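You operate a simulated robot arm through the tools that you are given. There is no shell and no other tool. Be economical: measure what you need, move in short steps, check, and stop when the job is done.

You run a simulated robot arm. Do the job below in one go: nothing can be reset, and whatever is moved stays where it is left.

## Task
Take the pink scent pot on the top of the folding table and put it away on the shelf of the pine rack. Then take the green scent pot and leave it on the heater card. Then take the cream scent pot on the top of the folding table and put it away on the shelf of the pine rack.

Only the result counts: the job must be done as asked and must still hold three seconds after the hand-in. Knocking over, shifting, dropping, spilling or breaking anything else fails it.

## Robot
A 7-joint arm with a two-finger parallel gripper, fixed in place. Base frame: the origin is at the foot of the arm, x ahead of it, y to its left, z up; the work surface is at about z = 0. Lengths are in cm, angles in degrees, forces in N, time in s.
With the tool pointing down near the work surface it reaches from about 22 to 58 cm from the base axis. Its first joint turns from -66.0 to 66.0 degrees. Payload 2.5 kg.
The TCP is the grasp point between the finger pads, 2.3 cm short of the fingertips. In the tool frame z runs along the fingers and y along their closing line. The gripper opens to 9.4 cm. The fingers are 3.8 cm wide and 1 cm thick; the gripper's body (5.4 by 9.6 cm) begins 3.9 cm behind the TCP.
Orientation is told as [roll, pitch, yaw] about the base's x, y, z axes, in that order, counted from this pose: with the fingers straight down and closing along the base's y, the tool's x points along the base's -x, its y along +y and its z along -z.

## Interface
- The arm moves only by the tool apply_moves. Its argument "series" is a list of rows, each an object of numbers (a shift or turn left out is 0, a gripper value left out holds the last): "ax", "ay", "az": the turn, a rotation vector about the base's x, y, z in units of 5 degrees (1.0 is 5 degrees); "dx", "dy", "dz": the shift along the base's x, y, z in units of 50 mm (1.0 is 50 mm); "fingers": the finger opening in cm, from 0 to 9.4. In form: [{"ax": .., "ay": .., "az": .., "dx": .., "dy": .., "dz": .., "fingers": ..}, ...]. A call has 1 to 12 rows; each row shifts and turns the commanded pose from where the row before left it. A call with a number of a shift or a turn outside -1 to 1 is refused whole. Rows are played at 5 a second. More than 5 cm and 8.6 degrees between two rows, or a gripper value outside its range, and nothing of the call is played. A pose out of reach is approached as far as the arm can. The call stops where the force on the tool passes 40 N (or 10 N more than at its start, if that is more) or the arm is blocked; 0.2 s more then pass. Each finger travels about 10.8 cm/s and halts on what it meets, pressing with about 40 N; the grip force reading is that of the motor and also rises with nothing between the fingers. The clock runs only during rows and for 0.2 s after the last one: add rows that do not move to give the fingers time. The reply holds the time, the measured pose of the TCP, the force on the tool along the base axes, the opening and the grip force, in the units named above and with some noise, and new pictures: "pictures" is both (left out), scene, wrist or none.
- Cameras (640 x 400 px; columns grow to the right, rows downward): "scene" is fixed at [12.43, -40.66, 54.59]; the picture's right is [0.80, -0.61, 0.00], its down [-0.33, -0.44, -0.83] and it looks along [0.50, 0.66, -0.55] (base axes); focal length 214 px, centre (320, 200). "wrist" rides on the gripper at [-3.9, 0, -4.4] in the tool frame; the picture's right is [0.00, -1.00, 0.00], its down [0.97, 0.00, -0.24] and it looks along [0.24, 0.00, 0.97] (tool axes); focal length 218 px, centre (320, 200).
- point_at(camera, pixels): for up to 12 pixels [column, row] of the newest picture of that camera ("zoom" is the newest enlarged one), the place [x, y, z] in the base frame of the surface seen there, good to about 0.2 cm. The clock stands still meanwhile.
- close_up(camera, box): a new picture of the part [left, top, right, bottom] of that camera's present view, enlarged. The clock stands still meanwhile.
- sign_off(): hands the job in; it is judged then, once.

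Keep the steps short. Do not move on a guess: measure, check each grasp and each placing, and mend mistakes. In all there are 80 turns and 120 pictures (those below and enlarged ones count). Leave the gripper open and the arm clear of the work at the hand-in unless told otherwise, and finish with a single line.

The tools are called by a JSON object that holds its "fn" and its "kwargs". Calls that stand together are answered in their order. apply_moves: Moves the arm, as the interface text tells. Its arguments: {"type":"object","properties":{"series":{"type":"array"},"pictures":{"type":"string","enum":["both","scene","wrist","none"]}},"required":["series"]} The other tools are called the same way: point_at (camera, pixels) gives the place of the surface under pixels of a picture; close_up (camera, box) takes an enlarged picture of a part of a camera's view; sign_off () hands the job in.

At the start:

```text
time: 0.0
tcp_pos: [33.91, -1.4, 51.32]
ee_rot: [0.0, 0.0, 0.1]
force: [-0.4, 0.0, 0.9]
grip_width: 9.4
grasp_force: 0.1
```

scene: 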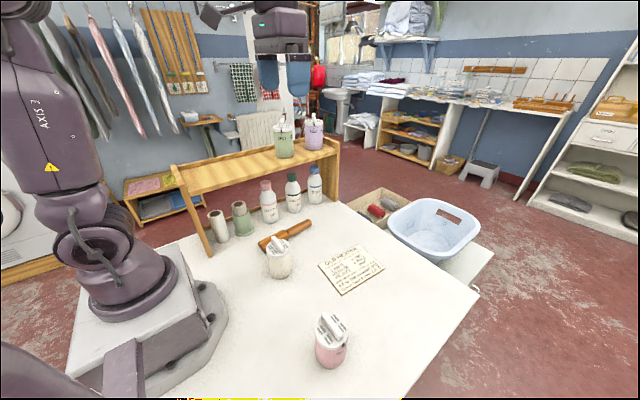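
wrist: 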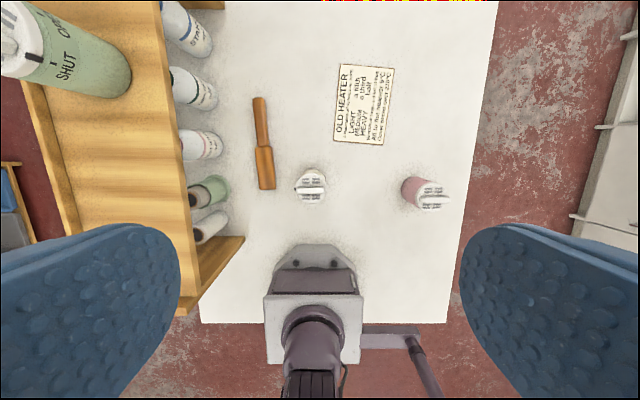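

I see a pink pot near (331,340), a cream pot near (279,258), green and lilac pots on the rack, and the card near (351,268). I'll enlarge these first.

{"fn": "close_up", "kwargs": {"camera": "scene", "box": [240, 100, 350, 170]}}

{"fn": "close_up", "kwargs": {"camera": "scene", "box": [240, 220, 400, 380]}}

{"fn": "close_up", "kwargs": {"camera": "wrist", "box": [280, 50, 480, 220]}}

{"fn": "point_at", "kwargs": {"camera": "scene", "pixels": [[185, 172], [215, 168], [245, 158], [284, 150], [313, 143], [330, 148], [280, 268], [331, 352], [331, 322], [279, 243], [351, 268], [190, 195]]}}

{"fn": "point_at", "kwargs": {"camera": "wrist", "pixels": [[342, 66], [394, 71], [333, 143], [384, 145], [310, 182], [433, 198], [413, 190], [240, 240], [165, 10], [185, 312], [262, 110], [266, 185]]}}

```text
5.71 times, centred on (295, 135) of scene
```

zoom: 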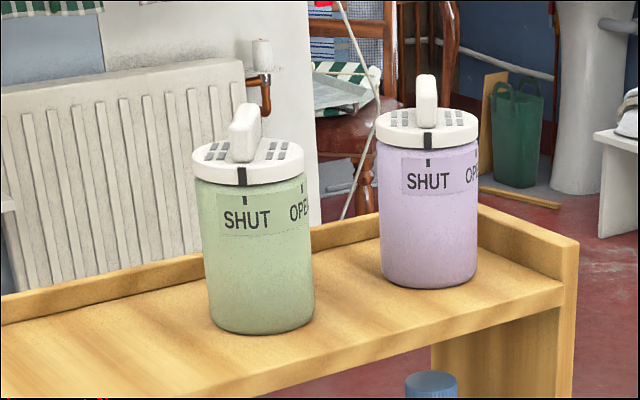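

```text
2.50 times, centred on (320, 300) of scene
```

zoom: 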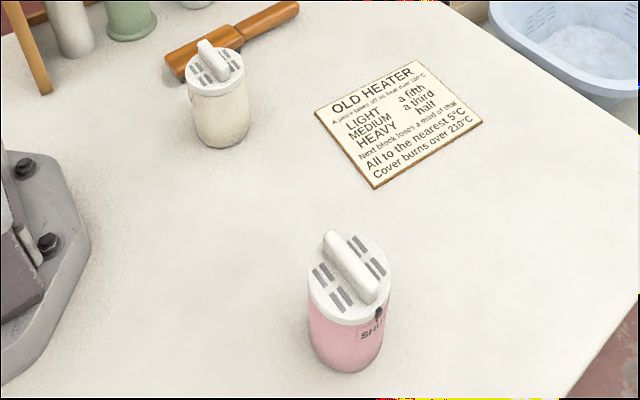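

```text
2.35 times, centred on (380, 135) of wrist
```

zoom: 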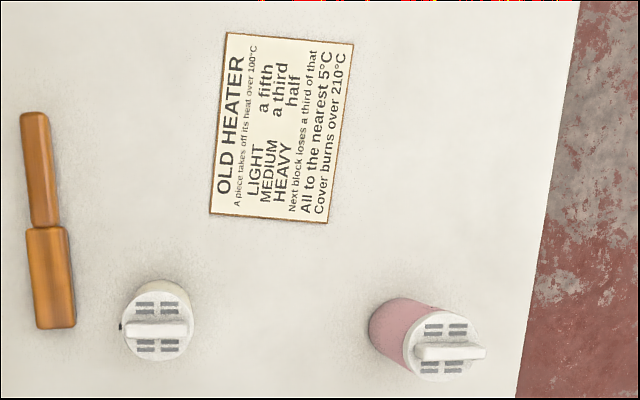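

```text
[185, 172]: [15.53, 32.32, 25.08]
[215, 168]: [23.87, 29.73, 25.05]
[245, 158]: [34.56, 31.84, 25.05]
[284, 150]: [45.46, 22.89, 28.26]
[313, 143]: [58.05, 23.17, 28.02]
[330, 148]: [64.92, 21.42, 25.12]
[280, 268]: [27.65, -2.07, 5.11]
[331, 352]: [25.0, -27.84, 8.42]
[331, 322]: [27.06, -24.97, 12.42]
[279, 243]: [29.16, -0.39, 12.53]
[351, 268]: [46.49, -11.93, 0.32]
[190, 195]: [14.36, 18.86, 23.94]
```

```text
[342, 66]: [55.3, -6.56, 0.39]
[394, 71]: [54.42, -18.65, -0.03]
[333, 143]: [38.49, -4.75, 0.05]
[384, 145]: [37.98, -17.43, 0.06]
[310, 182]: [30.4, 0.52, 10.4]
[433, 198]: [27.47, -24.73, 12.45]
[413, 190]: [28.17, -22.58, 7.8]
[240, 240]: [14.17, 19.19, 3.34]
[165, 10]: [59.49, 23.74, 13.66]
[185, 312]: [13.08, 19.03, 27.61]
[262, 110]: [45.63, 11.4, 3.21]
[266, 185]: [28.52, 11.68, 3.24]
```

The pots have twist lids marked SHUT/OPEN, so I need the lid state and shape of each one. I'll zoom in tightly on pink and cream.

{"fn": "close_up", "kwargs": {"camera": "scene", "box": [304, 305, 360, 375]}}

{"fn": "close_up", "kwargs": {"camera": "scene", "box": [254, 228, 310, 284]}}

{"fn": "close_up", "kwargs": {"camera": "wrist", "box": [280, 160, 460, 220]}}

```text
5.71 times, centred on (332, 340) of scene
```

zoom: 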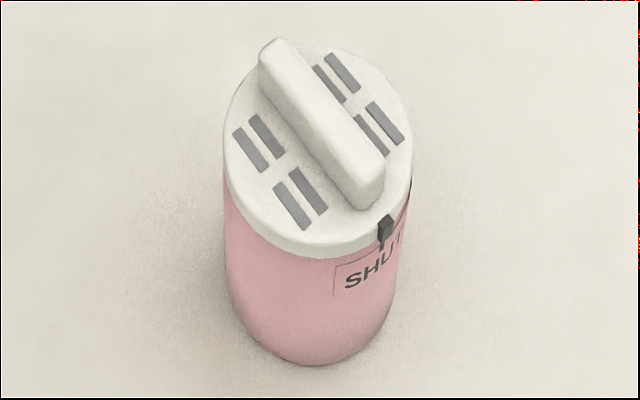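

```text
7.14 times, centred on (282, 256) of scene
```

zoom: 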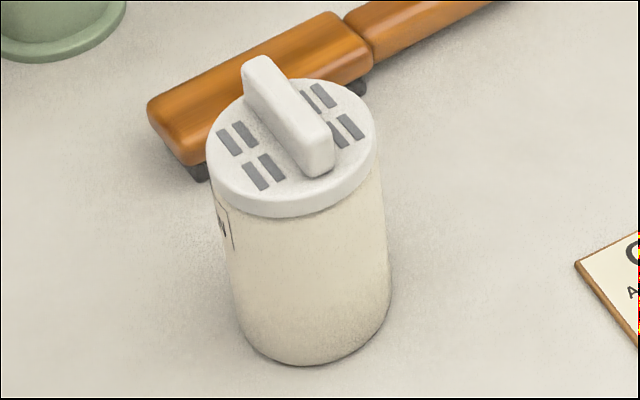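

```text
3.56 times, centred on (370, 190) of wrist
```

zoom: 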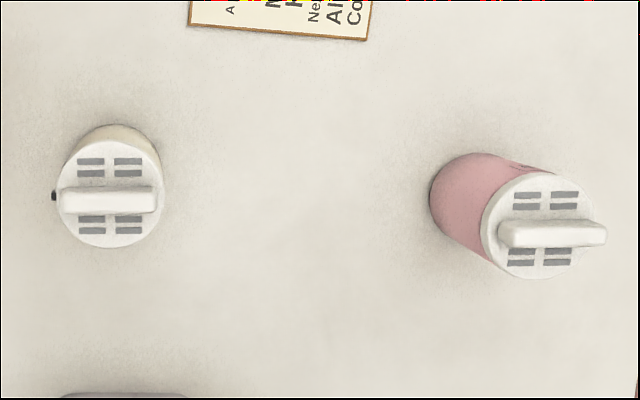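

Pink's mark sits at SHUT. Cream's mark is on the +y side, which I can't see yet. I'll measure lid edges and knob tops in the current zoom.

{"fn": "point_at", "kwargs": {"camera": "zoom", "pixels": [[486, 225], [540, 178], [540, 275], [590, 206], [510, 232], [598, 234], [110, 244], [110, 146], [63, 180], [158, 180], [66, 200], [152, 200]]}}

{"fn": "apply_moves", "kwargs": {"series": [{"dz": -0.6, "dy": 0.6, "dx": -0.6}, {"dz": -0.6, "dy": 0.6}, {"ax": -1, "dz": -0.6}, {"ax": -1}, {"ax": -1}, {"ax": -1}, {}]}}

```text
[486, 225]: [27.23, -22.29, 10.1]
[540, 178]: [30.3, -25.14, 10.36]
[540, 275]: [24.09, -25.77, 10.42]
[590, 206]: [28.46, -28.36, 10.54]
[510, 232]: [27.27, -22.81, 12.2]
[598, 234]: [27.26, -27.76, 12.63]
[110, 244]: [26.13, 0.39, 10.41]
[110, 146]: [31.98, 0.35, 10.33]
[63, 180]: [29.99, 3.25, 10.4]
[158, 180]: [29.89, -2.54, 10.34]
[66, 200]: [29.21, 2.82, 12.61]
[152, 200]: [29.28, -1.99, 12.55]
```

```text
refused: row 1 steps farther than a row can; nothing moved
```

Lid centres: pink ≈(27.2,-25.3), cream ≈(29.1,0.4), both about 6.3 cm across with the lid top at 10.4 and the knob top at 12.6. The last move was refused for step size. I'll retry with smaller steps to view cream from +y.

{"fn": "apply_moves", "kwargs": {"series": [{"dy": 0.9}, {"dy": 0.9}, {"dy": 0.5, "dz": -0.8}, {"dz": -0.9, "ax": -1}, {"dz": -0.9, "ax": -1}, {"dz": -0.6, "ax": -1}, {"ax": -1}, {"ax": -1}, {"ax": -1}, {}, {}], "pictures": "wrist"}}

```text
time: 2.4
tcp_pos: [33.85, 10.18, 35.2]
ee_rot: [-30.0, 0.0, 0.0]
force: [-0.7, -0.9, -0.6]
grip_width: 9.4
grasp_force: 0.0
```

wrist: 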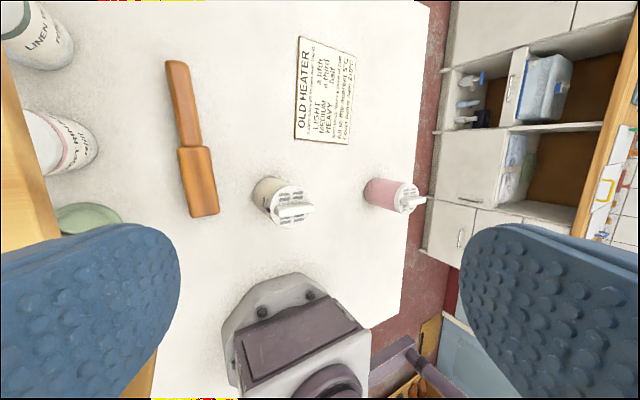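

{"fn": "close_up", "kwargs": {"camera": "wrist", "box": [240, 165, 330, 235]}}

```text
5.71 times, centred on (285, 200) of wrist
```

zoom: 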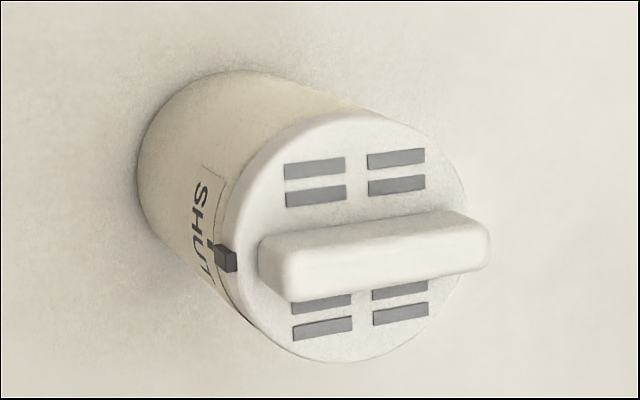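

Cream's lid is also on SHUT. The lugs sit on the ±y sides of cream and pink, so I'll grip both with the fingers closing along x (yaw −90). Next I straighten the tool and travel above pink.

{"fn": "apply_moves", "kwargs": {"series": [{"ax": 1, "dz": 0.2}, {"ax": 1, "dz": 0.2}, {"ax": 1, "dz": 0.2}, {"ax": 1, "dz": 0.2}, {"ax": 1}, {"ax": 1}, {"az": -1, "dy": -0.6}, {"az": -1, "dy": -0.6}, {"az": -1, "dy": -0.6}, {"az": -1, "dy": -0.6}, {"az": -1, "dy": -0.6}, {"az": -1, "dy": -0.6}], "pictures": "none"}}

{"fn": "apply_moves", "kwargs": {"series": [{"az": -1, "dy": -0.6, "dx": -0.2}, {"az": -1, "dy": -0.6, "dx": -0.2}, {"az": -1, "dy": -0.6, "dx": -0.2}, {"az": -1, "dy": -0.6, "dx": -0.2}, {"az": -1, "dy": -0.6, "dx": -0.2}, {"az": -1, "dy": -0.5, "dx": -0.2}, {"az": -1, "dz": -0.5}, {"az": -1, "dz": -0.5}, {"az": -1, "dz": -0.5}, {"az": -1, "dz": -0.5}, {"az": -1, "dz": -0.5}, {"az": -1, "dz": -0.5}]}}

```text
time: 5.0
tcp_pos: [34.07, -7.93, 39.43]
ee_rot: [0.1, 0.0, -30.1]
force: [-0.1, 0.3, 0.3]
grip_width: 9.41
grasp_force: 0.1
```

```text
time: 7.6
tcp_pos: [28.05, -25.44, 24.25]
ee_rot: [0.0, -0.1, -90.1]
force: [-0.4, 0.8, -0.7]
grip_width: 9.39
grasp_force: 0.0
```

scene: 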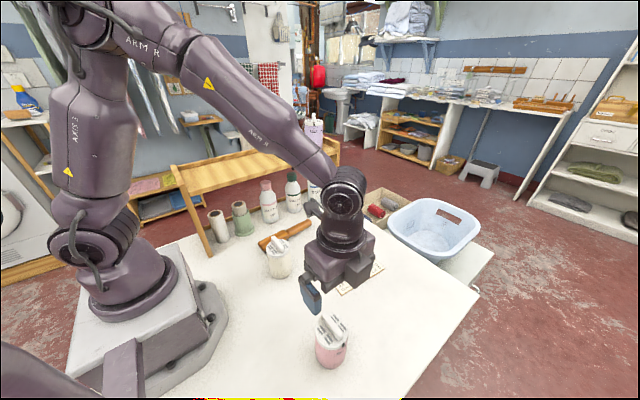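
wrist: 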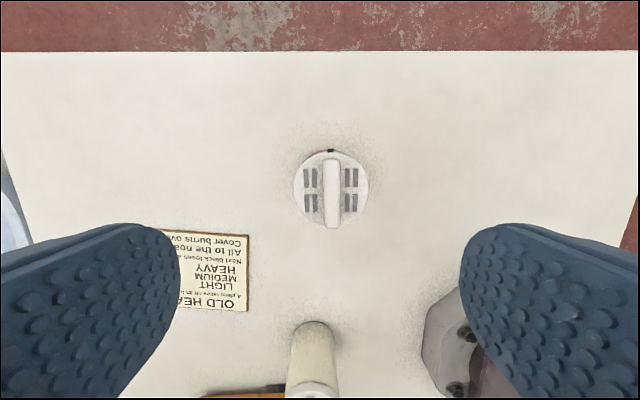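

The tool is above pink. I'll measure the lid edges in this view to centre it.

{"fn": "point_at", "kwargs": {"camera": "wrist", "pixels": [[296, 190], [366, 190], [318, 157], [318, 222], [331, 164], [332, 224], [332, 194]]}}

```text
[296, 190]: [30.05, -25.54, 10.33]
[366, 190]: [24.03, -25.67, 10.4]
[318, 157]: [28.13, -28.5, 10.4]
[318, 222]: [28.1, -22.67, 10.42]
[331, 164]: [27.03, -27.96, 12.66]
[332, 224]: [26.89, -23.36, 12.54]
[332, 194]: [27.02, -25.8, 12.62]
```

Pink's centre is (27.0,-25.6). I'll align, then descend to z≈9.2, which leaves the palm about 0.5 above the knob.

{"fn": "apply_moves", "kwargs": {"series": [{"dx": -0.2, "dy": -0.03}, {"dz": -0.8}, {"dz": -0.8}, {"dz": -0.6}, {"dz": -0.5}, {}, {}], "pictures": "wrist"}}

```text
time: 9.2
tcp_pos: [26.89, -25.78, 10.94]
ee_rot: [0.0, 0.0, -90.0]
force: [-0.3, 0.2, -0.1]
grip_width: 9.43
grasp_force: 0.0
```

wrist: 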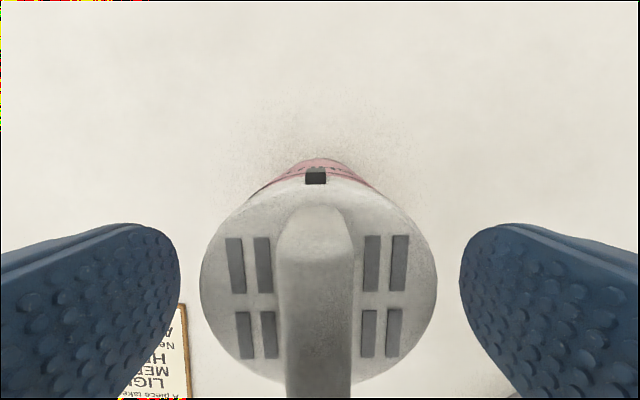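

The lid is centred between the fingers. I'll go down 1.7 more and close.

{"fn": "apply_moves", "kwargs": {"series": [{"dz": -0.17, "dy": 0.02}, {"dz": -0.17}, {}, {"fingers": 6.0}, {"fingers": 5.0}, {"fingers": 5.0}, {}], "pictures": "both"}}

```text
time: 10.8
tcp_pos: [27.05, -25.46, 9.2]
ee_rot: [-0.1, -0.1, -90.0]
force: [0.0, 0.4, 1.1]
grip_width: 6.48
grasp_force: 40.4
```

scene: 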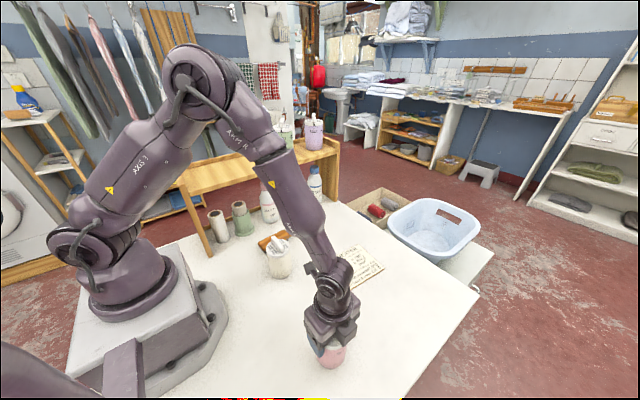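
wrist: 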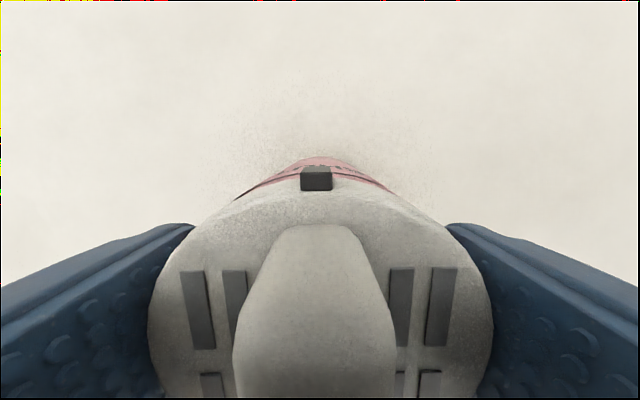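

Gripped at 6.5 cm and 40 N. I'll lift a little and check that the whole pot comes up.

{"fn": "apply_moves", "kwargs": {"series": [{"dz": 0.2}, {"dz": 0.4}, {"dz": 0.6}, {}], "pictures": "scene"}}

{"fn": "close_up", "kwargs": {"camera": "scene", "box": [280, 270, 400, 390]}}

```text
time: 11.8
tcp_pos: [26.96, -25.67, 15.08]
ee_rot: [0.0, 0.0, -90.0]
force: [0.1, 0.6, -1.1]
grip_width: 6.47
grasp_force: 39.9
```

scene: 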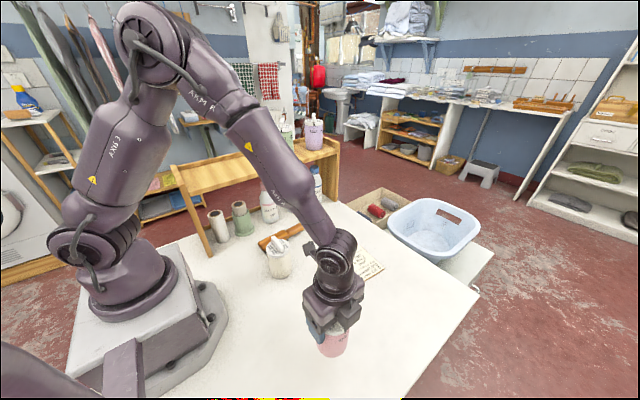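

```text
3.33 times, centred on (340, 330) of scene
```

zoom: 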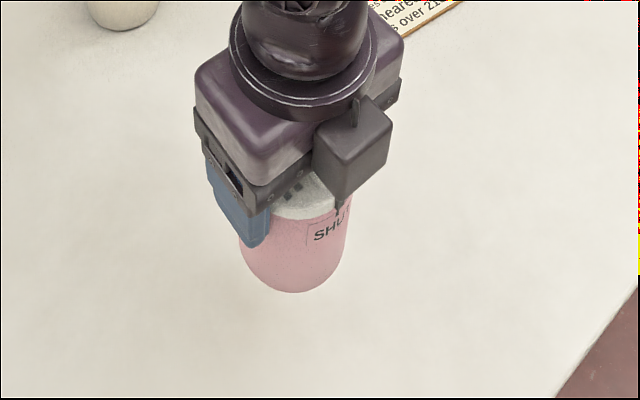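

The whole pot lifted. I'll raise it and carry it to above the left end of the shelf, turning yaw back toward 0.

{"fn": "apply_moves", "kwargs": {"series": [{"dz": 0.9}, {"dz": 0.9}, {"dz": 0.9}, {"dz": 0.9}, {"dz": 0.9}, {"dz": 0.9, "az": 1}, {"az": 1, "dy": 0.6}, {"az": 1, "dy": 0.6}, {"az": 1, "dy": 0.6}, {"az": 1, "dy": 0.6}, {"az": 1, "dy": 0.6}, {"az": 1, "dy": 0.6}], "pictures": "none"}}

{"fn": "apply_moves", "kwargs": {"series": [{"az": 1, "dy": 0.6}, {"az": 1, "dy": 0.6}, {"az": 1, "dy": 0.6}, {"az": 1, "dy": 0.6}, {"az": 1, "dy": 0.6}, {"az": 1, "dy": 0.6}, {"az": 1}, {"az": 1}, {"az": 1}, {"az": 1}, {"az": 1}, {}]}}

```text
time: 14.4
tcp_pos: [26.98, -7.72, 42.16]
ee_rot: [0.1, 0.0, -54.9]
force: [0.0, -0.1, -0.7]
grip_width: 6.48
grasp_force: 40.6
```

```text
time: 17.0
tcp_pos: [26.9, 10.49, 42.14]
ee_rot: [0.0, 0.1, 0.1]
force: [-0.7, 0.5, -0.6]
grip_width: 6.45
grasp_force: 40.0
```

scene: 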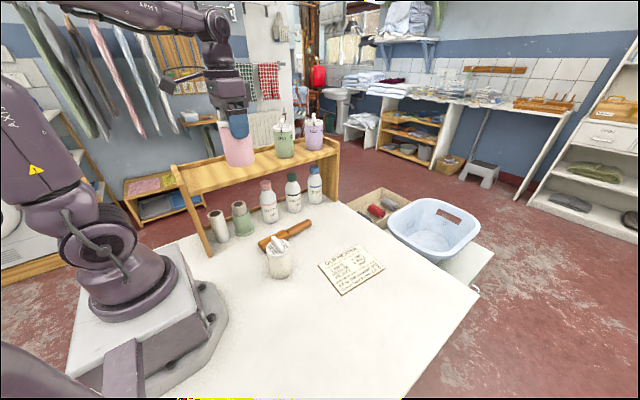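
wrist: 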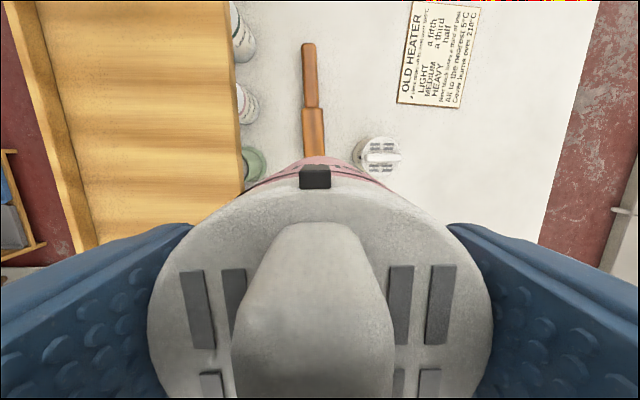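

The pot is still held straight. Now I measure the shelf: front edge, back rail and left end.

{"fn": "point_at", "kwargs": {"camera": "wrist", "pixels": [[236, 180], [225, 60], [230, 130], [82, 180], [62, 180], [70, 200], [55, 100], [90, 215]]}}

{"fn": "point_at", "kwargs": {"camera": "scene", "pixels": [[178, 168], [172, 170], [186, 184], [190, 177], [200, 165], [200, 188], [257, 168], [284, 155], [276, 147], [294, 147], [284, 128], [313, 150]]}}

```text
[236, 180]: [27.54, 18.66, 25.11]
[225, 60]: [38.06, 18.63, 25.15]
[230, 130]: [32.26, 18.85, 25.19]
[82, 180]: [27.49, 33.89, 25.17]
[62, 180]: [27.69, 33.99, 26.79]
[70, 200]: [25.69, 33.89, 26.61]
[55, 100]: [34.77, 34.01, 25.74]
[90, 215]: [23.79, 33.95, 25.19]
```

```text
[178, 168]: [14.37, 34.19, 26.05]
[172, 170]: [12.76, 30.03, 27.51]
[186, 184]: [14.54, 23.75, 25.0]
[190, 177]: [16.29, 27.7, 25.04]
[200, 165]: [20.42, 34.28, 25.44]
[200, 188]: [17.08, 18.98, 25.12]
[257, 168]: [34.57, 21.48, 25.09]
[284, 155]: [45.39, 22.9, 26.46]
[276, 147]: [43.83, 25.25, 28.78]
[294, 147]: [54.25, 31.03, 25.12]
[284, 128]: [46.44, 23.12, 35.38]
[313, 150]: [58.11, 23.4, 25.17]
```

The shelf surface is at z 25.1, with y from 18.6 to 33.9 and x from about 14. I'll put pink at (24, 26.2), so TCP z ≈34.4 at release. First I move over it and come down partway.

{"fn": "apply_moves", "kwargs": {"series": [{"dy": 0.7}, {"dy": 0.7}, {"dy": 0.7, "dx": -0.2}, {"dy": 0.7, "dx": -0.2}, {"dy": 0.34, "dx": -0.2}, {"dz": -0.5}, {"dz": -0.5}, {"dz": -0.3}, {}], "pictures": "both"}}

```text
time: 19.0
tcp_pos: [24.01, 26.14, 35.74]
ee_rot: [-0.1, -0.1, 0.0]
force: [-0.1, -0.2, -1.0]
grip_width: 6.46
grasp_force: 40.4
```

scene: 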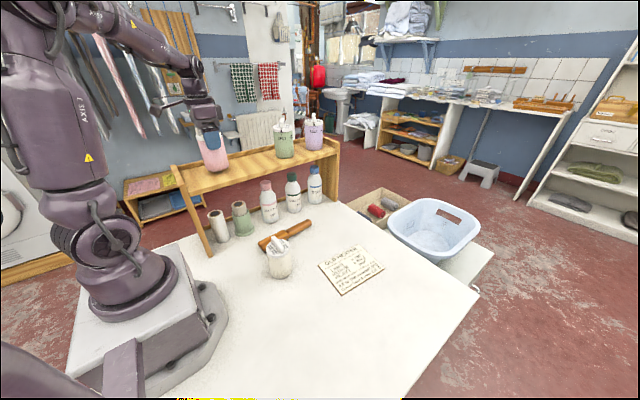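
wrist: 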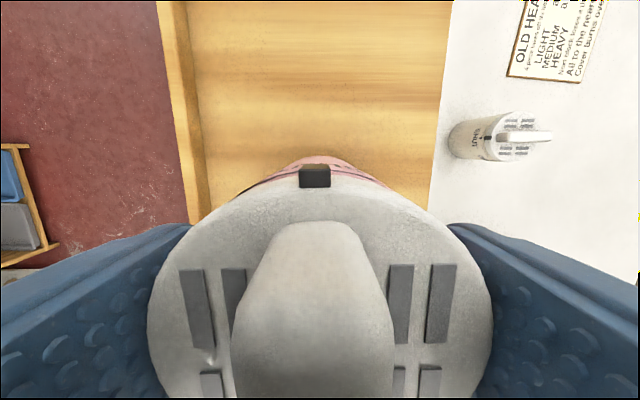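

It sits over clear shelf. I'll lower it in small steps until contact shows.

{"fn": "apply_moves", "kwargs": {"series": [{"dz": -0.1}, {"dz": -0.1}, {"dz": -0.04}, {}, {}], "pictures": "none"}}

```text
time: 20.2
tcp_pos: [23.98, 26.32, 34.66]
ee_rot: [0.0, 0.1, 0.0]
force: [0.2, 0.2, -0.1]
grip_width: 6.47
grasp_force: 40.1
```

{"fn": "apply_moves", "kwargs": {"series": [{"dz": -0.03}, {"dz": -0.03}, {}, {}], "pictures": "none"}}

```text
time: 21.2
tcp_pos: [24.01, 26.38, 34.25]
ee_rot: [0.1, -0.1, 0.0]
force: [-4.0, -1.0, 19.4]
grip_width: 6.46
grasp_force: 40.1
```

Contact reads 19 N upward. I'll ease off slightly, then open.

{"fn": "apply_moves", "kwargs": {"series": [{"dz": 0.012}, {}, {"fingers": 7.2}, {"fingers": 8.5}, {"fingers": 9.4}, {}, {}, {"dz": 0.3}, {"dz": 0.6}, {"dz": 0.6}, {"dz": 0.5}, {}]}}

```text
time: 23.8
tcp_pos: [23.9, 26.27, 44.12]
ee_rot: [-0.1, -0.1, 0.1]
force: [-0.4, -0.2, 0.3]
grip_width: 9.39
grasp_force: 0.1
```

scene: 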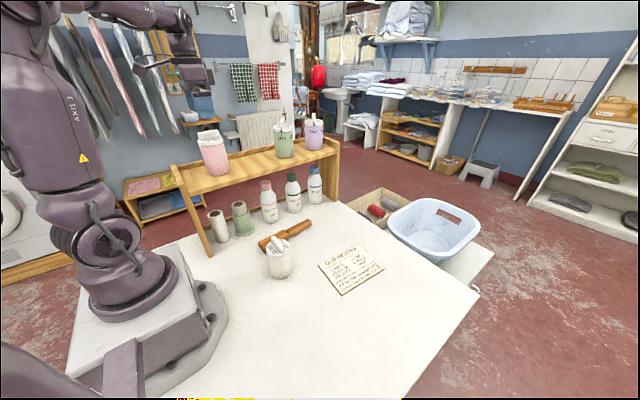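
wrist: 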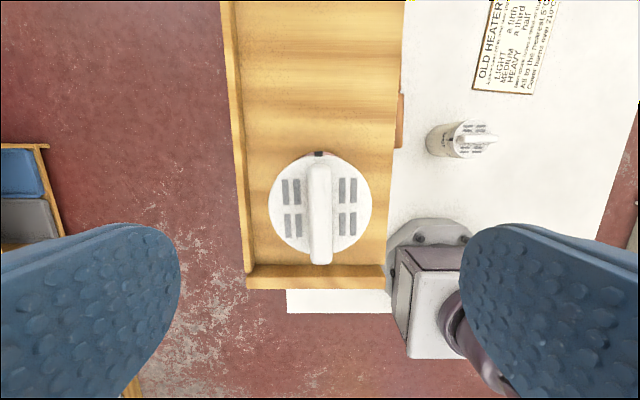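

Pink stands upright on the shelf. Next I go high over green to measure it.

{"fn": "apply_moves", "kwargs": {"series": [{"dz": 0.6}, {"dx": 0.8}, {"dx": 0.8}, {"dx": 0.8}, {"dx": 0.8}, {"dx": 0.8}, {}, {}], "pictures": "both"}}

```text
time: 25.6
tcp_pos: [42.8, 26.07, 47.59]
ee_rot: [0.0, 0.1, 0.1]
force: [0.3, -0.3, 0.7]
grip_width: 9.38
grasp_force: 0.1
out of reach, approached as far as the arm can: row 6
```

scene: 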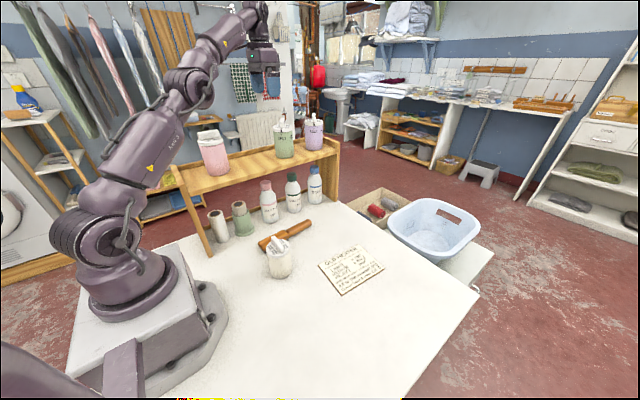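
wrist: 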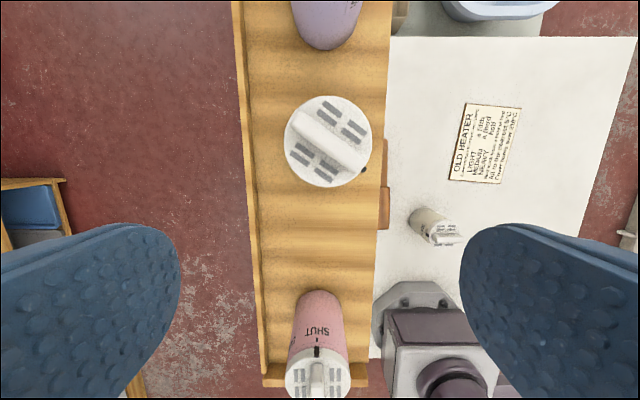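

Reach is limited up here, but it should be fine lower down. I'll measure green's lid and lug direction, plus lilac.

{"fn": "point_at", "kwargs": {"camera": "wrist", "pixels": [[288, 140], [370, 140], [320, 99], [318, 184], [348, 108], [300, 118], [358, 163], [328, 140], [363, 170], [330, 45], [295, 20], [362, 20]]}}

{"fn": "close_up", "kwargs": {"camera": "wrist", "box": [270, 80, 390, 200]}}

```text
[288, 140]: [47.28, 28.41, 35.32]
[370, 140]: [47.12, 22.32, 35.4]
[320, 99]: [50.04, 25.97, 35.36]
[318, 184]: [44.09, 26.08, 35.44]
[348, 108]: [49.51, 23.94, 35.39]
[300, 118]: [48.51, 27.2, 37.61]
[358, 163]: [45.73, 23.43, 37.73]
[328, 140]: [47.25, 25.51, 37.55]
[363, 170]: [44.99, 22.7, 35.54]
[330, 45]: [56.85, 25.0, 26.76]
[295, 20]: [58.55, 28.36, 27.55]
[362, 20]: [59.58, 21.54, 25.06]
```

```text
3.33 times, centred on (330, 140) of wrist
```

zoom: 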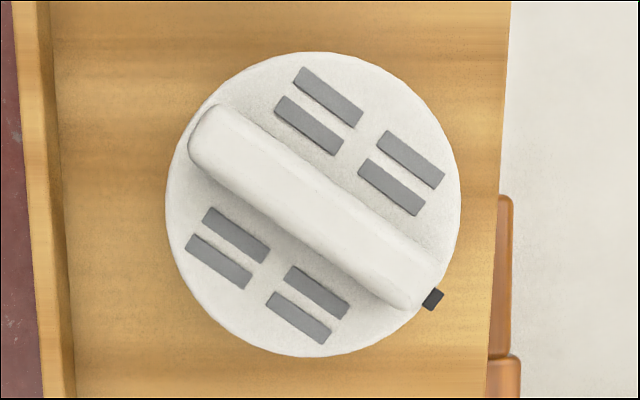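

Green's centre is (47.1,25.4), its knob top is 37.7, and its lug points to (-0.6,-0.8). I'll turn yaw to +40 so the fingers miss the lug, and lower to z≈41.7, still above the knob.

{"fn": "apply_moves", "kwargs": {"series": [{"az": 1, "dz": -0.15}, {"az": 1, "dz": -0.15}, {"az": 1, "dz": -0.15}, {"az": 1, "dz": -0.15}, {"az": 1, "dz": -0.15}, {"az": 1, "dz": -0.15}, {"az": 1, "dz": -0.15}, {"az": 1, "dz": -0.1}, {}, {}], "pictures": "none"}}

```text
time: 27.8
tcp_pos: [42.9, 26.22, 41.37]
ee_rot: [0.0, 0.0, 40.0]
force: [-0.2, 0.6, 1.1]
grip_width: 9.35
grasp_force: 0.1
```

Now I move across to (47.1,25.4) at this height.

{"fn": "apply_moves", "kwargs": {"series": [{"dx": 0.42, "dy": -0.08}, {"dx": 0.42, "dy": -0.08}, {}, {}]}}

```text
time: 28.8
tcp_pos: [46.98, 25.31, 41.44]
ee_rot: [0.0, 0.0, 40.0]
force: [0.6, 0.3, 0.3]
grip_width: 9.39
grasp_force: 0.0
```

scene: 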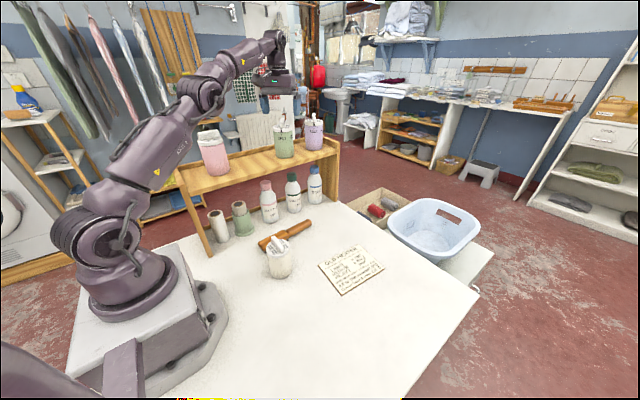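
wrist: 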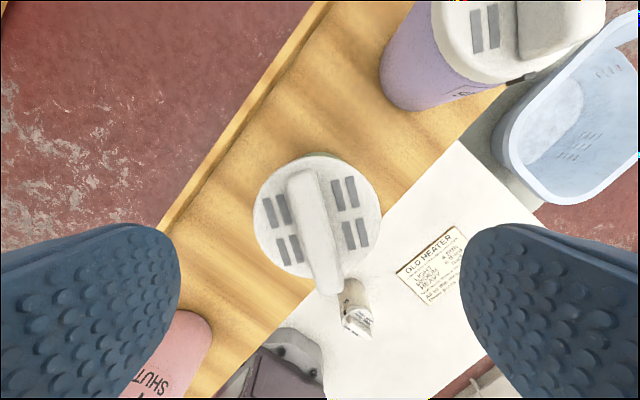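

{"fn": "point_at", "kwargs": {"camera": "wrist", "pixels": [[257, 210], [378, 210], [340, 158], [285, 270], [305, 173], [325, 288], [440, 105], [490, 78]]}}

```text
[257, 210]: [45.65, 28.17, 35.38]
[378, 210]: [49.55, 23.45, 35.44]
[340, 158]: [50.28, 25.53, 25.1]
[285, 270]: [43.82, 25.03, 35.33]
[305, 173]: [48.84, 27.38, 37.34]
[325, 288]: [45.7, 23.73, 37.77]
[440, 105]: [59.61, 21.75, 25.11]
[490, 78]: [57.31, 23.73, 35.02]
```

Centred along the closing line. I'll descend to z≈34.35 and grip.

{"fn": "apply_moves", "kwargs": {"series": [{"dz": -0.5, "dx": 0.02, "dy": 0.02}, {"dz": -0.4}, {"dz": -0.3}, {"dz": -0.2}, {}, {}], "pictures": "both"}}

```text
time: 30.2
tcp_pos: [47.12, 25.46, 34.37]
ee_rot: [0.1, -0.1, 40.0]
force: [-0.3, -0.4, 0.2]
grip_width: 9.41
grasp_force: 0.0
```

scene: 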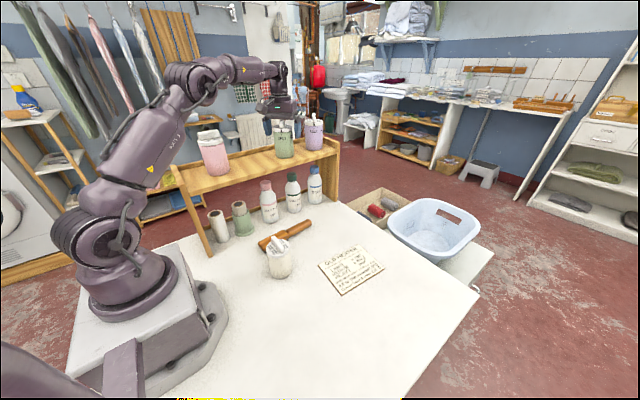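
wrist: 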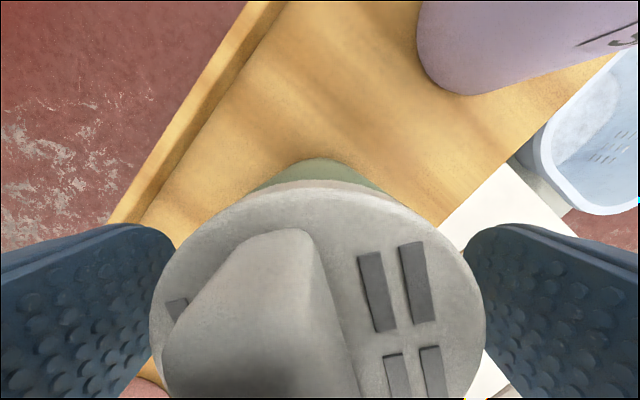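

{"fn": "apply_moves", "kwargs": {"series": [{"fingers": 7.0}, {"fingers": 5.0}, {}, {}, {"dz": 0.1}, {"dz": 0.2}, {"dz": 0.2}, {}], "pictures": "scene"}}

{"fn": "close_up", "kwargs": {"camera": "scene", "box": [240, 80, 350, 170]}}

```text
time: 32.0
tcp_pos: [47.17, 25.56, 36.75]
ee_rot: [0.0, 0.1, 40.0]
force: [0.4, -1.0, -1.5]
grip_width: 6.42
grasp_force: 39.7
```

scene: 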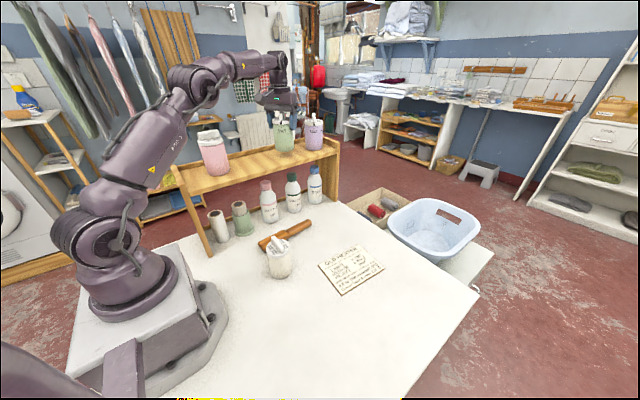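

```text
4.44 times, centred on (295, 125) of scene
```

zoom: 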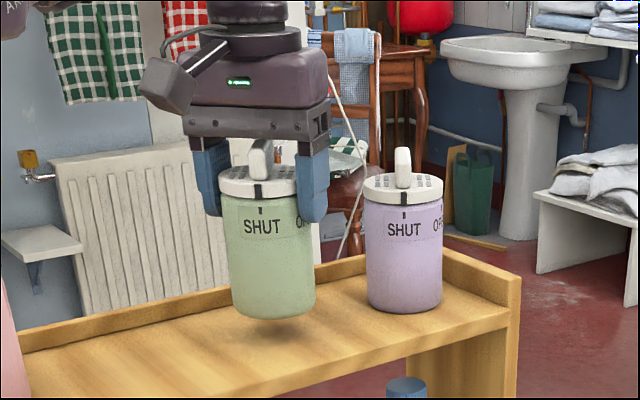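

Green is held and clear of the shelf. I'll carry it straight out in −y to above the card.

{"fn": "apply_moves", "kwargs": {"series": [{"dy": -0.5, "dz": 0.1}, {"dy": -0.7}, {"dy": -0.7}, {"dy": -0.7, "az": -1}, {"dy": -0.7, "az": -1}, {"dy": -0.7, "az": -1}, {"dy": -0.7, "az": -1}, {"dy": -0.7, "az": -1}, {"dy": -0.7, "az": -1}, {"dy": -0.7, "az": -1}, {"dy": -0.5, "az": -1}, {}]}}

{"fn": "point_at", "kwargs": {"camera": "scene", "pixels": [[322, 266], [352, 251], [380, 268], [345, 291], [351, 270], [337, 264], [365, 271], [313, 266], [345, 298]]}}

```text
time: 34.6
tcp_pos: [47.15, -11.08, 37.22]
ee_rot: [0.0, 0.0, -0.1]
force: [-0.1, 0.2, -0.5]
grip_width: 6.42
grasp_force: 40.2
```

scene: 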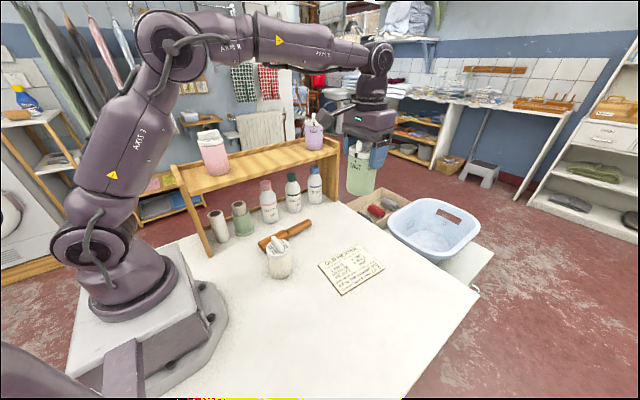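
wrist: 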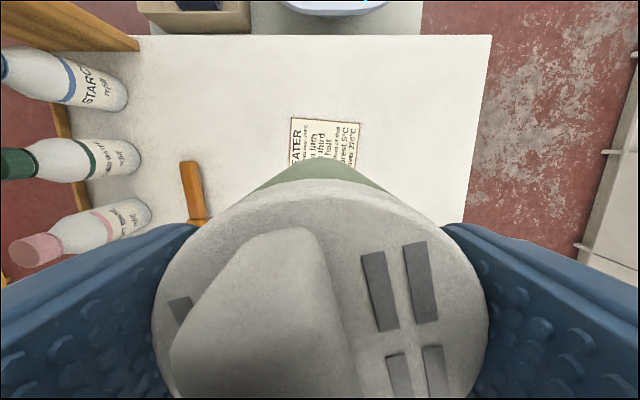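

```text
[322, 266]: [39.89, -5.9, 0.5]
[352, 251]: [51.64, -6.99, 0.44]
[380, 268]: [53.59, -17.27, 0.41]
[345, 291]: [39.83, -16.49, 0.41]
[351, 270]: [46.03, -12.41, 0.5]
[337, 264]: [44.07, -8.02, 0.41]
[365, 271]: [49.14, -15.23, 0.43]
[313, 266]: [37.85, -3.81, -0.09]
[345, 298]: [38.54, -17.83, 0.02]
```

Card top is at z≈0.43, centre ≈(46.4,-11.7). I'll descend over it to about z 11.

{"fn": "apply_moves", "kwargs": {"series": [{"dx": -0.15, "dy": -0.13, "dz": -0.6}, {"dz": -0.8}, {"dz": -0.8}, {"dz": -0.8}, {"dz": -0.8}, {"dz": -0.8}, {"dz": -0.4}, {"dz": -0.2}, {}, {}]}}

```text
time: 36.8
tcp_pos: [46.29, -11.56, 11.46]
ee_rot: [-0.1, 0.0, 0.0]
force: [0.1, -0.2, -1.0]
grip_width: 6.38
grasp_force: 40.0
```

scene: 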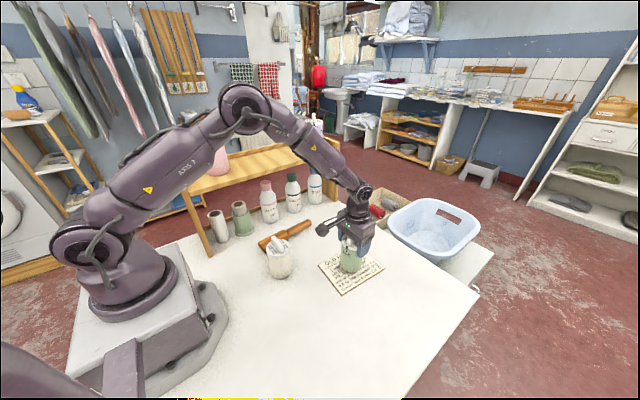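
wrist: 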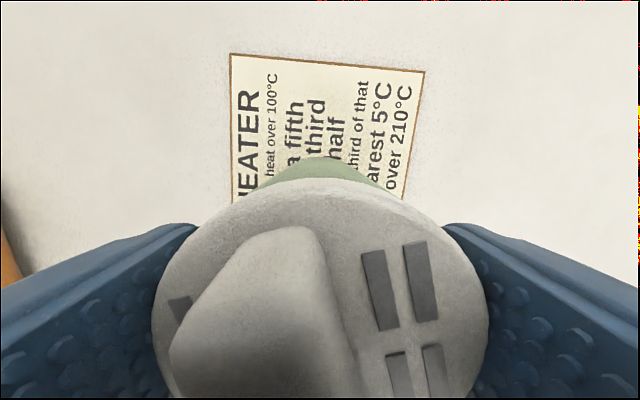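

It's over the card. I'll lower it by about 1.4, then in small steps.

{"fn": "apply_moves", "kwargs": {"series": [{"dz": -0.15}, {"dz": -0.12}, {"dz": -0.04}, {}, {}], "pictures": "none"}}

```text
time: 38.0
tcp_pos: [46.45, -11.71, 9.89]
ee_rot: [0.0, 0.0, 0.0]
force: [-1.3, 0.1, -0.8]
grip_width: 6.37
grasp_force: 39.7
```

{"fn": "apply_moves", "kwargs": {"series": [{"dz": -0.02}, {"dz": -0.02}, {}, {}], "pictures": "none"}}

```text
time: 39.0
tcp_pos: [46.5, -11.55, 9.62]
ee_rot: [0.0, 0.0, 0.0]
force: [-1.7, -0.1, 4.9]
grip_width: 6.37
grasp_force: 40.0
```

Light contact at 4.9 N. Open and rise.

{"fn": "apply_moves", "kwargs": {"series": [{"fingers": 7.2}, {"fingers": 8.5}, {"fingers": 9.4}, {}, {}, {"dz": 0.3}, {"dz": 0.6}, {"dz": 0.8}, {"dz": 0.8}, {"dz": 0.8}, {}]}}

{"fn": "close_up", "kwargs": {"camera": "scene", "box": [290, 210, 410, 310]}}

```text
time: 41.4
tcp_pos: [46.52, -11.89, 25.99]
ee_rot: [-0.1, 0.0, 0.0]
force: [0.3, 0.3, 0.7]
grip_width: 9.37
grasp_force: 0.2
```

scene: 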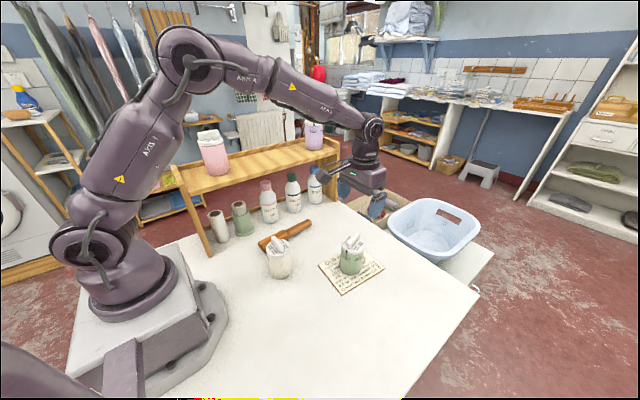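
wrist: 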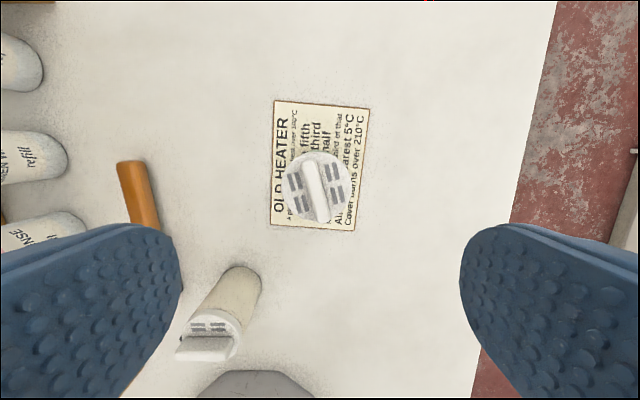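

```text
4.00 times, centred on (350, 260) of scene
```

zoom: 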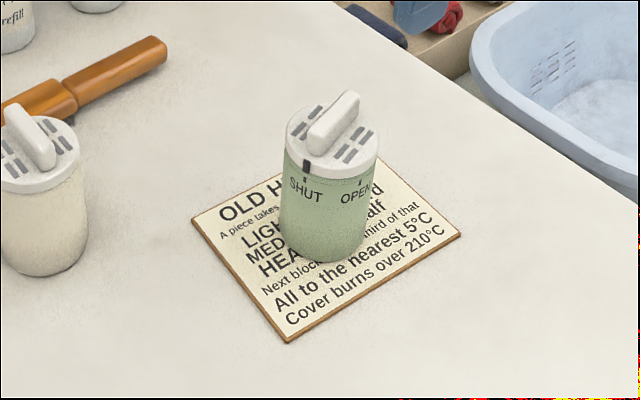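

Green stands centred on the card. Next I move above cream while turning to yaw +60, away from its +y lug.

{"fn": "apply_moves", "kwargs": {"series": [{"dx": -0.29, "dy": 0.203, "az": 1}, {"dx": -0.29, "dy": 0.203, "az": 1}, {"dx": -0.29, "dy": 0.203, "az": 1}, {"dx": -0.29, "dy": 0.203, "az": 1}, {"dx": -0.29, "dy": 0.203, "az": 1}, {"dx": -0.29, "dy": 0.203, "az": 1}, {"dx": -0.29, "dy": 0.203, "az": 1}, {"dx": -0.29, "dy": 0.203, "az": 1}, {"dx": -0.29, "dy": 0.203, "az": 1}, {"dx": -0.29, "dy": 0.203, "az": 1}, {"dx": -0.29, "dy": 0.203, "az": 1}, {"dx": -0.29, "dy": 0.203, "az": 1}], "pictures": "wrist"}}

```text
time: 44.0
tcp_pos: [29.23, 0.59, 26.07]
ee_rot: [0.0, 0.0, 60.1]
force: [-0.3, 0.3, -0.6]
grip_width: 9.38
grasp_force: 0.1
```

wrist: 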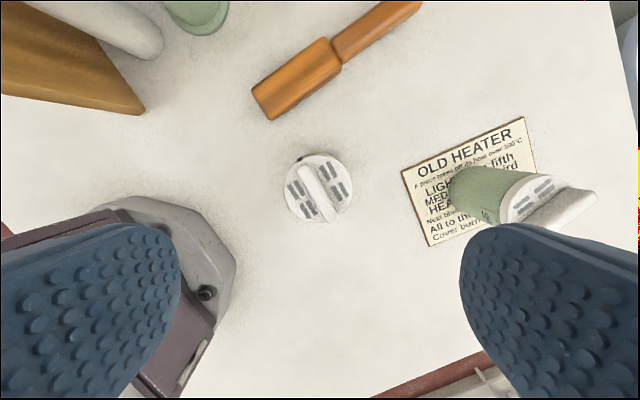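

{"fn": "point_at", "kwargs": {"camera": "wrist", "pixels": [[287, 188], [351, 188], [330, 157], [312, 219], [306, 168], [333, 217], [320, 192]]}}

```text
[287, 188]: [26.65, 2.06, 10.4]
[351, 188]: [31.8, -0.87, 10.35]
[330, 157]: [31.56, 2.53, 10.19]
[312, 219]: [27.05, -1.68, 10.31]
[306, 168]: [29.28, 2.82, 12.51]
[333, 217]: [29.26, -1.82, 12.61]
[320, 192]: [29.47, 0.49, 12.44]
```

Cream's centre is (29.2,0.5), already aligned. Descending to just above final height.

{"fn": "apply_moves", "kwargs": {"series": [{"dz": -0.8}, {"dz": -0.8}, {"dz": -0.8}, {"dz": -0.6}, {}, {}], "pictures": "wrist"}}

```text
time: 45.4
tcp_pos: [29.17, 0.66, 11.08]
ee_rot: [0.1, 0.0, 59.9]
force: [-0.8, -0.4, -0.5]
grip_width: 9.43
grasp_force: 0.0
```

wrist: 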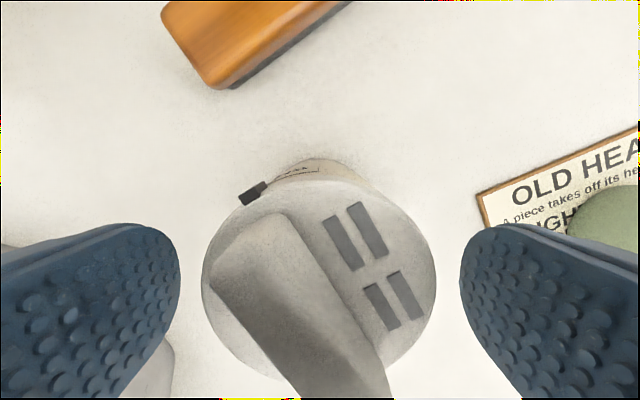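

{"fn": "apply_moves", "kwargs": {"series": [{"dz": -0.19}, {"dz": -0.18}, {}, {"fingers": 7.0}, {"fingers": 5.0}, {}, {}, {"dz": 0.2}, {"dz": 0.4}, {"dz": 0.6}, {}], "pictures": "both"}}

```text
time: 47.8
tcp_pos: [29.03, 0.85, 15.3]
ee_rot: [-0.1, 0.1, 60.0]
force: [-0.7, 0.5, -1.9]
grip_width: 6.49
grasp_force: 39.9
```

scene: 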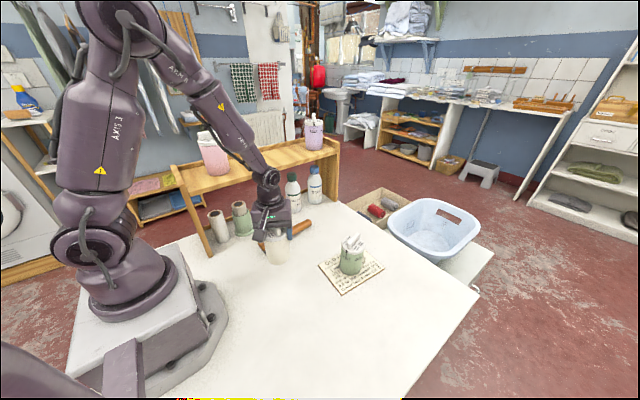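
wrist: 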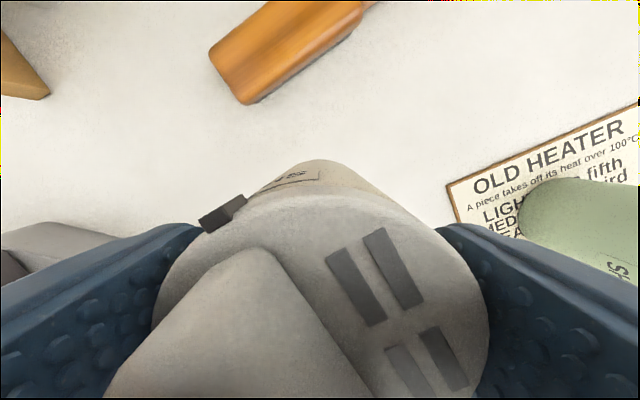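

Cream lifted whole. Raise, then carry to (36, 26.2) on the shelf.

{"fn": "apply_moves", "kwargs": {"series": [{"dz": 0.9}, {"dz": 0.9}, {"dz": 0.9}, {"dz": 0.9}, {"dz": 0.9}, {"dz": 0.85}, {"dx": 0.24, "dy": 0.8, "az": -1}, {"dx": 0.24, "dy": 0.8, "az": -1}, {"dx": 0.24, "dy": 0.8, "az": -1}, {"dx": 0.24, "dy": 0.8, "az": -1}, {"dx": 0.24, "dy": 0.8, "az": -1}, {"dx": 0.2, "dy": 0.8, "az": -1}], "pictures": "none"}}

{"fn": "apply_moves", "kwargs": {"series": [{"dy": 0.3}, {"dz": -0.5}, {"dz": -0.5}, {"dz": -0.2}, {}, {}]}}

```text
time: 50.4
tcp_pos: [36.09, 24.57, 42.29]
ee_rot: [0.0, -0.1, 29.9]
force: [0.4, 0.0, -0.6]
grip_width: 6.46
grasp_force: 40.3
```

```text
time: 51.8
tcp_pos: [35.84, 26.0, 36.02]
ee_rot: [0.1, 0.0, 30.0]
force: [0.0, 0.7, -1.2]
grip_width: 6.46
grasp_force: 40.2
```

scene: 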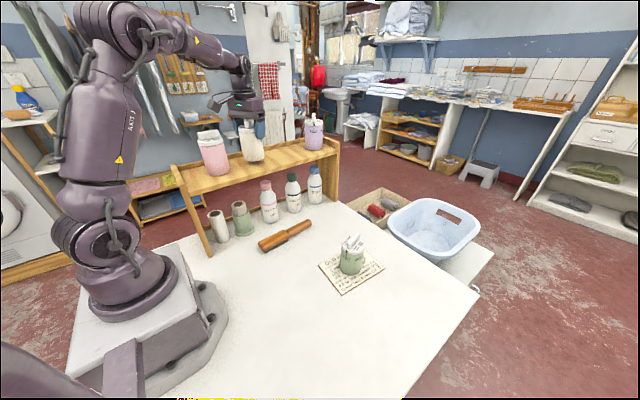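
wrist: 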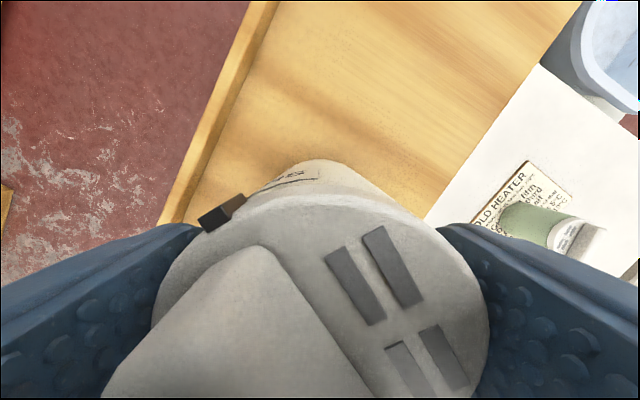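

Clear shelf below and a good gap to pink. Lowering gently.

{"fn": "apply_moves", "kwargs": {"series": [{"dz": -0.15}, {"dz": -0.1}, {"dz": -0.04}, {}, {}], "pictures": "none"}}

```text
time: 53.0
tcp_pos: [36.09, 26.06, 34.75]
ee_rot: [0.1, 0.0, 30.0]
force: [-0.2, 0.2, -0.6]
grip_width: 6.46
grasp_force: 40.3
```

{"fn": "apply_moves", "kwargs": {"series": [{"dz": -0.04}, {"dz": -0.02}, {"dz": -0.02}, {}, {}], "pictures": "none"}}

```text
time: 54.2
tcp_pos: [36.07, 25.96, 34.42]
ee_rot: [0.0, -0.1, 30.1]
force: [-2.9, -5.3, 15.9]
grip_width: 6.43
grasp_force: 39.8
```

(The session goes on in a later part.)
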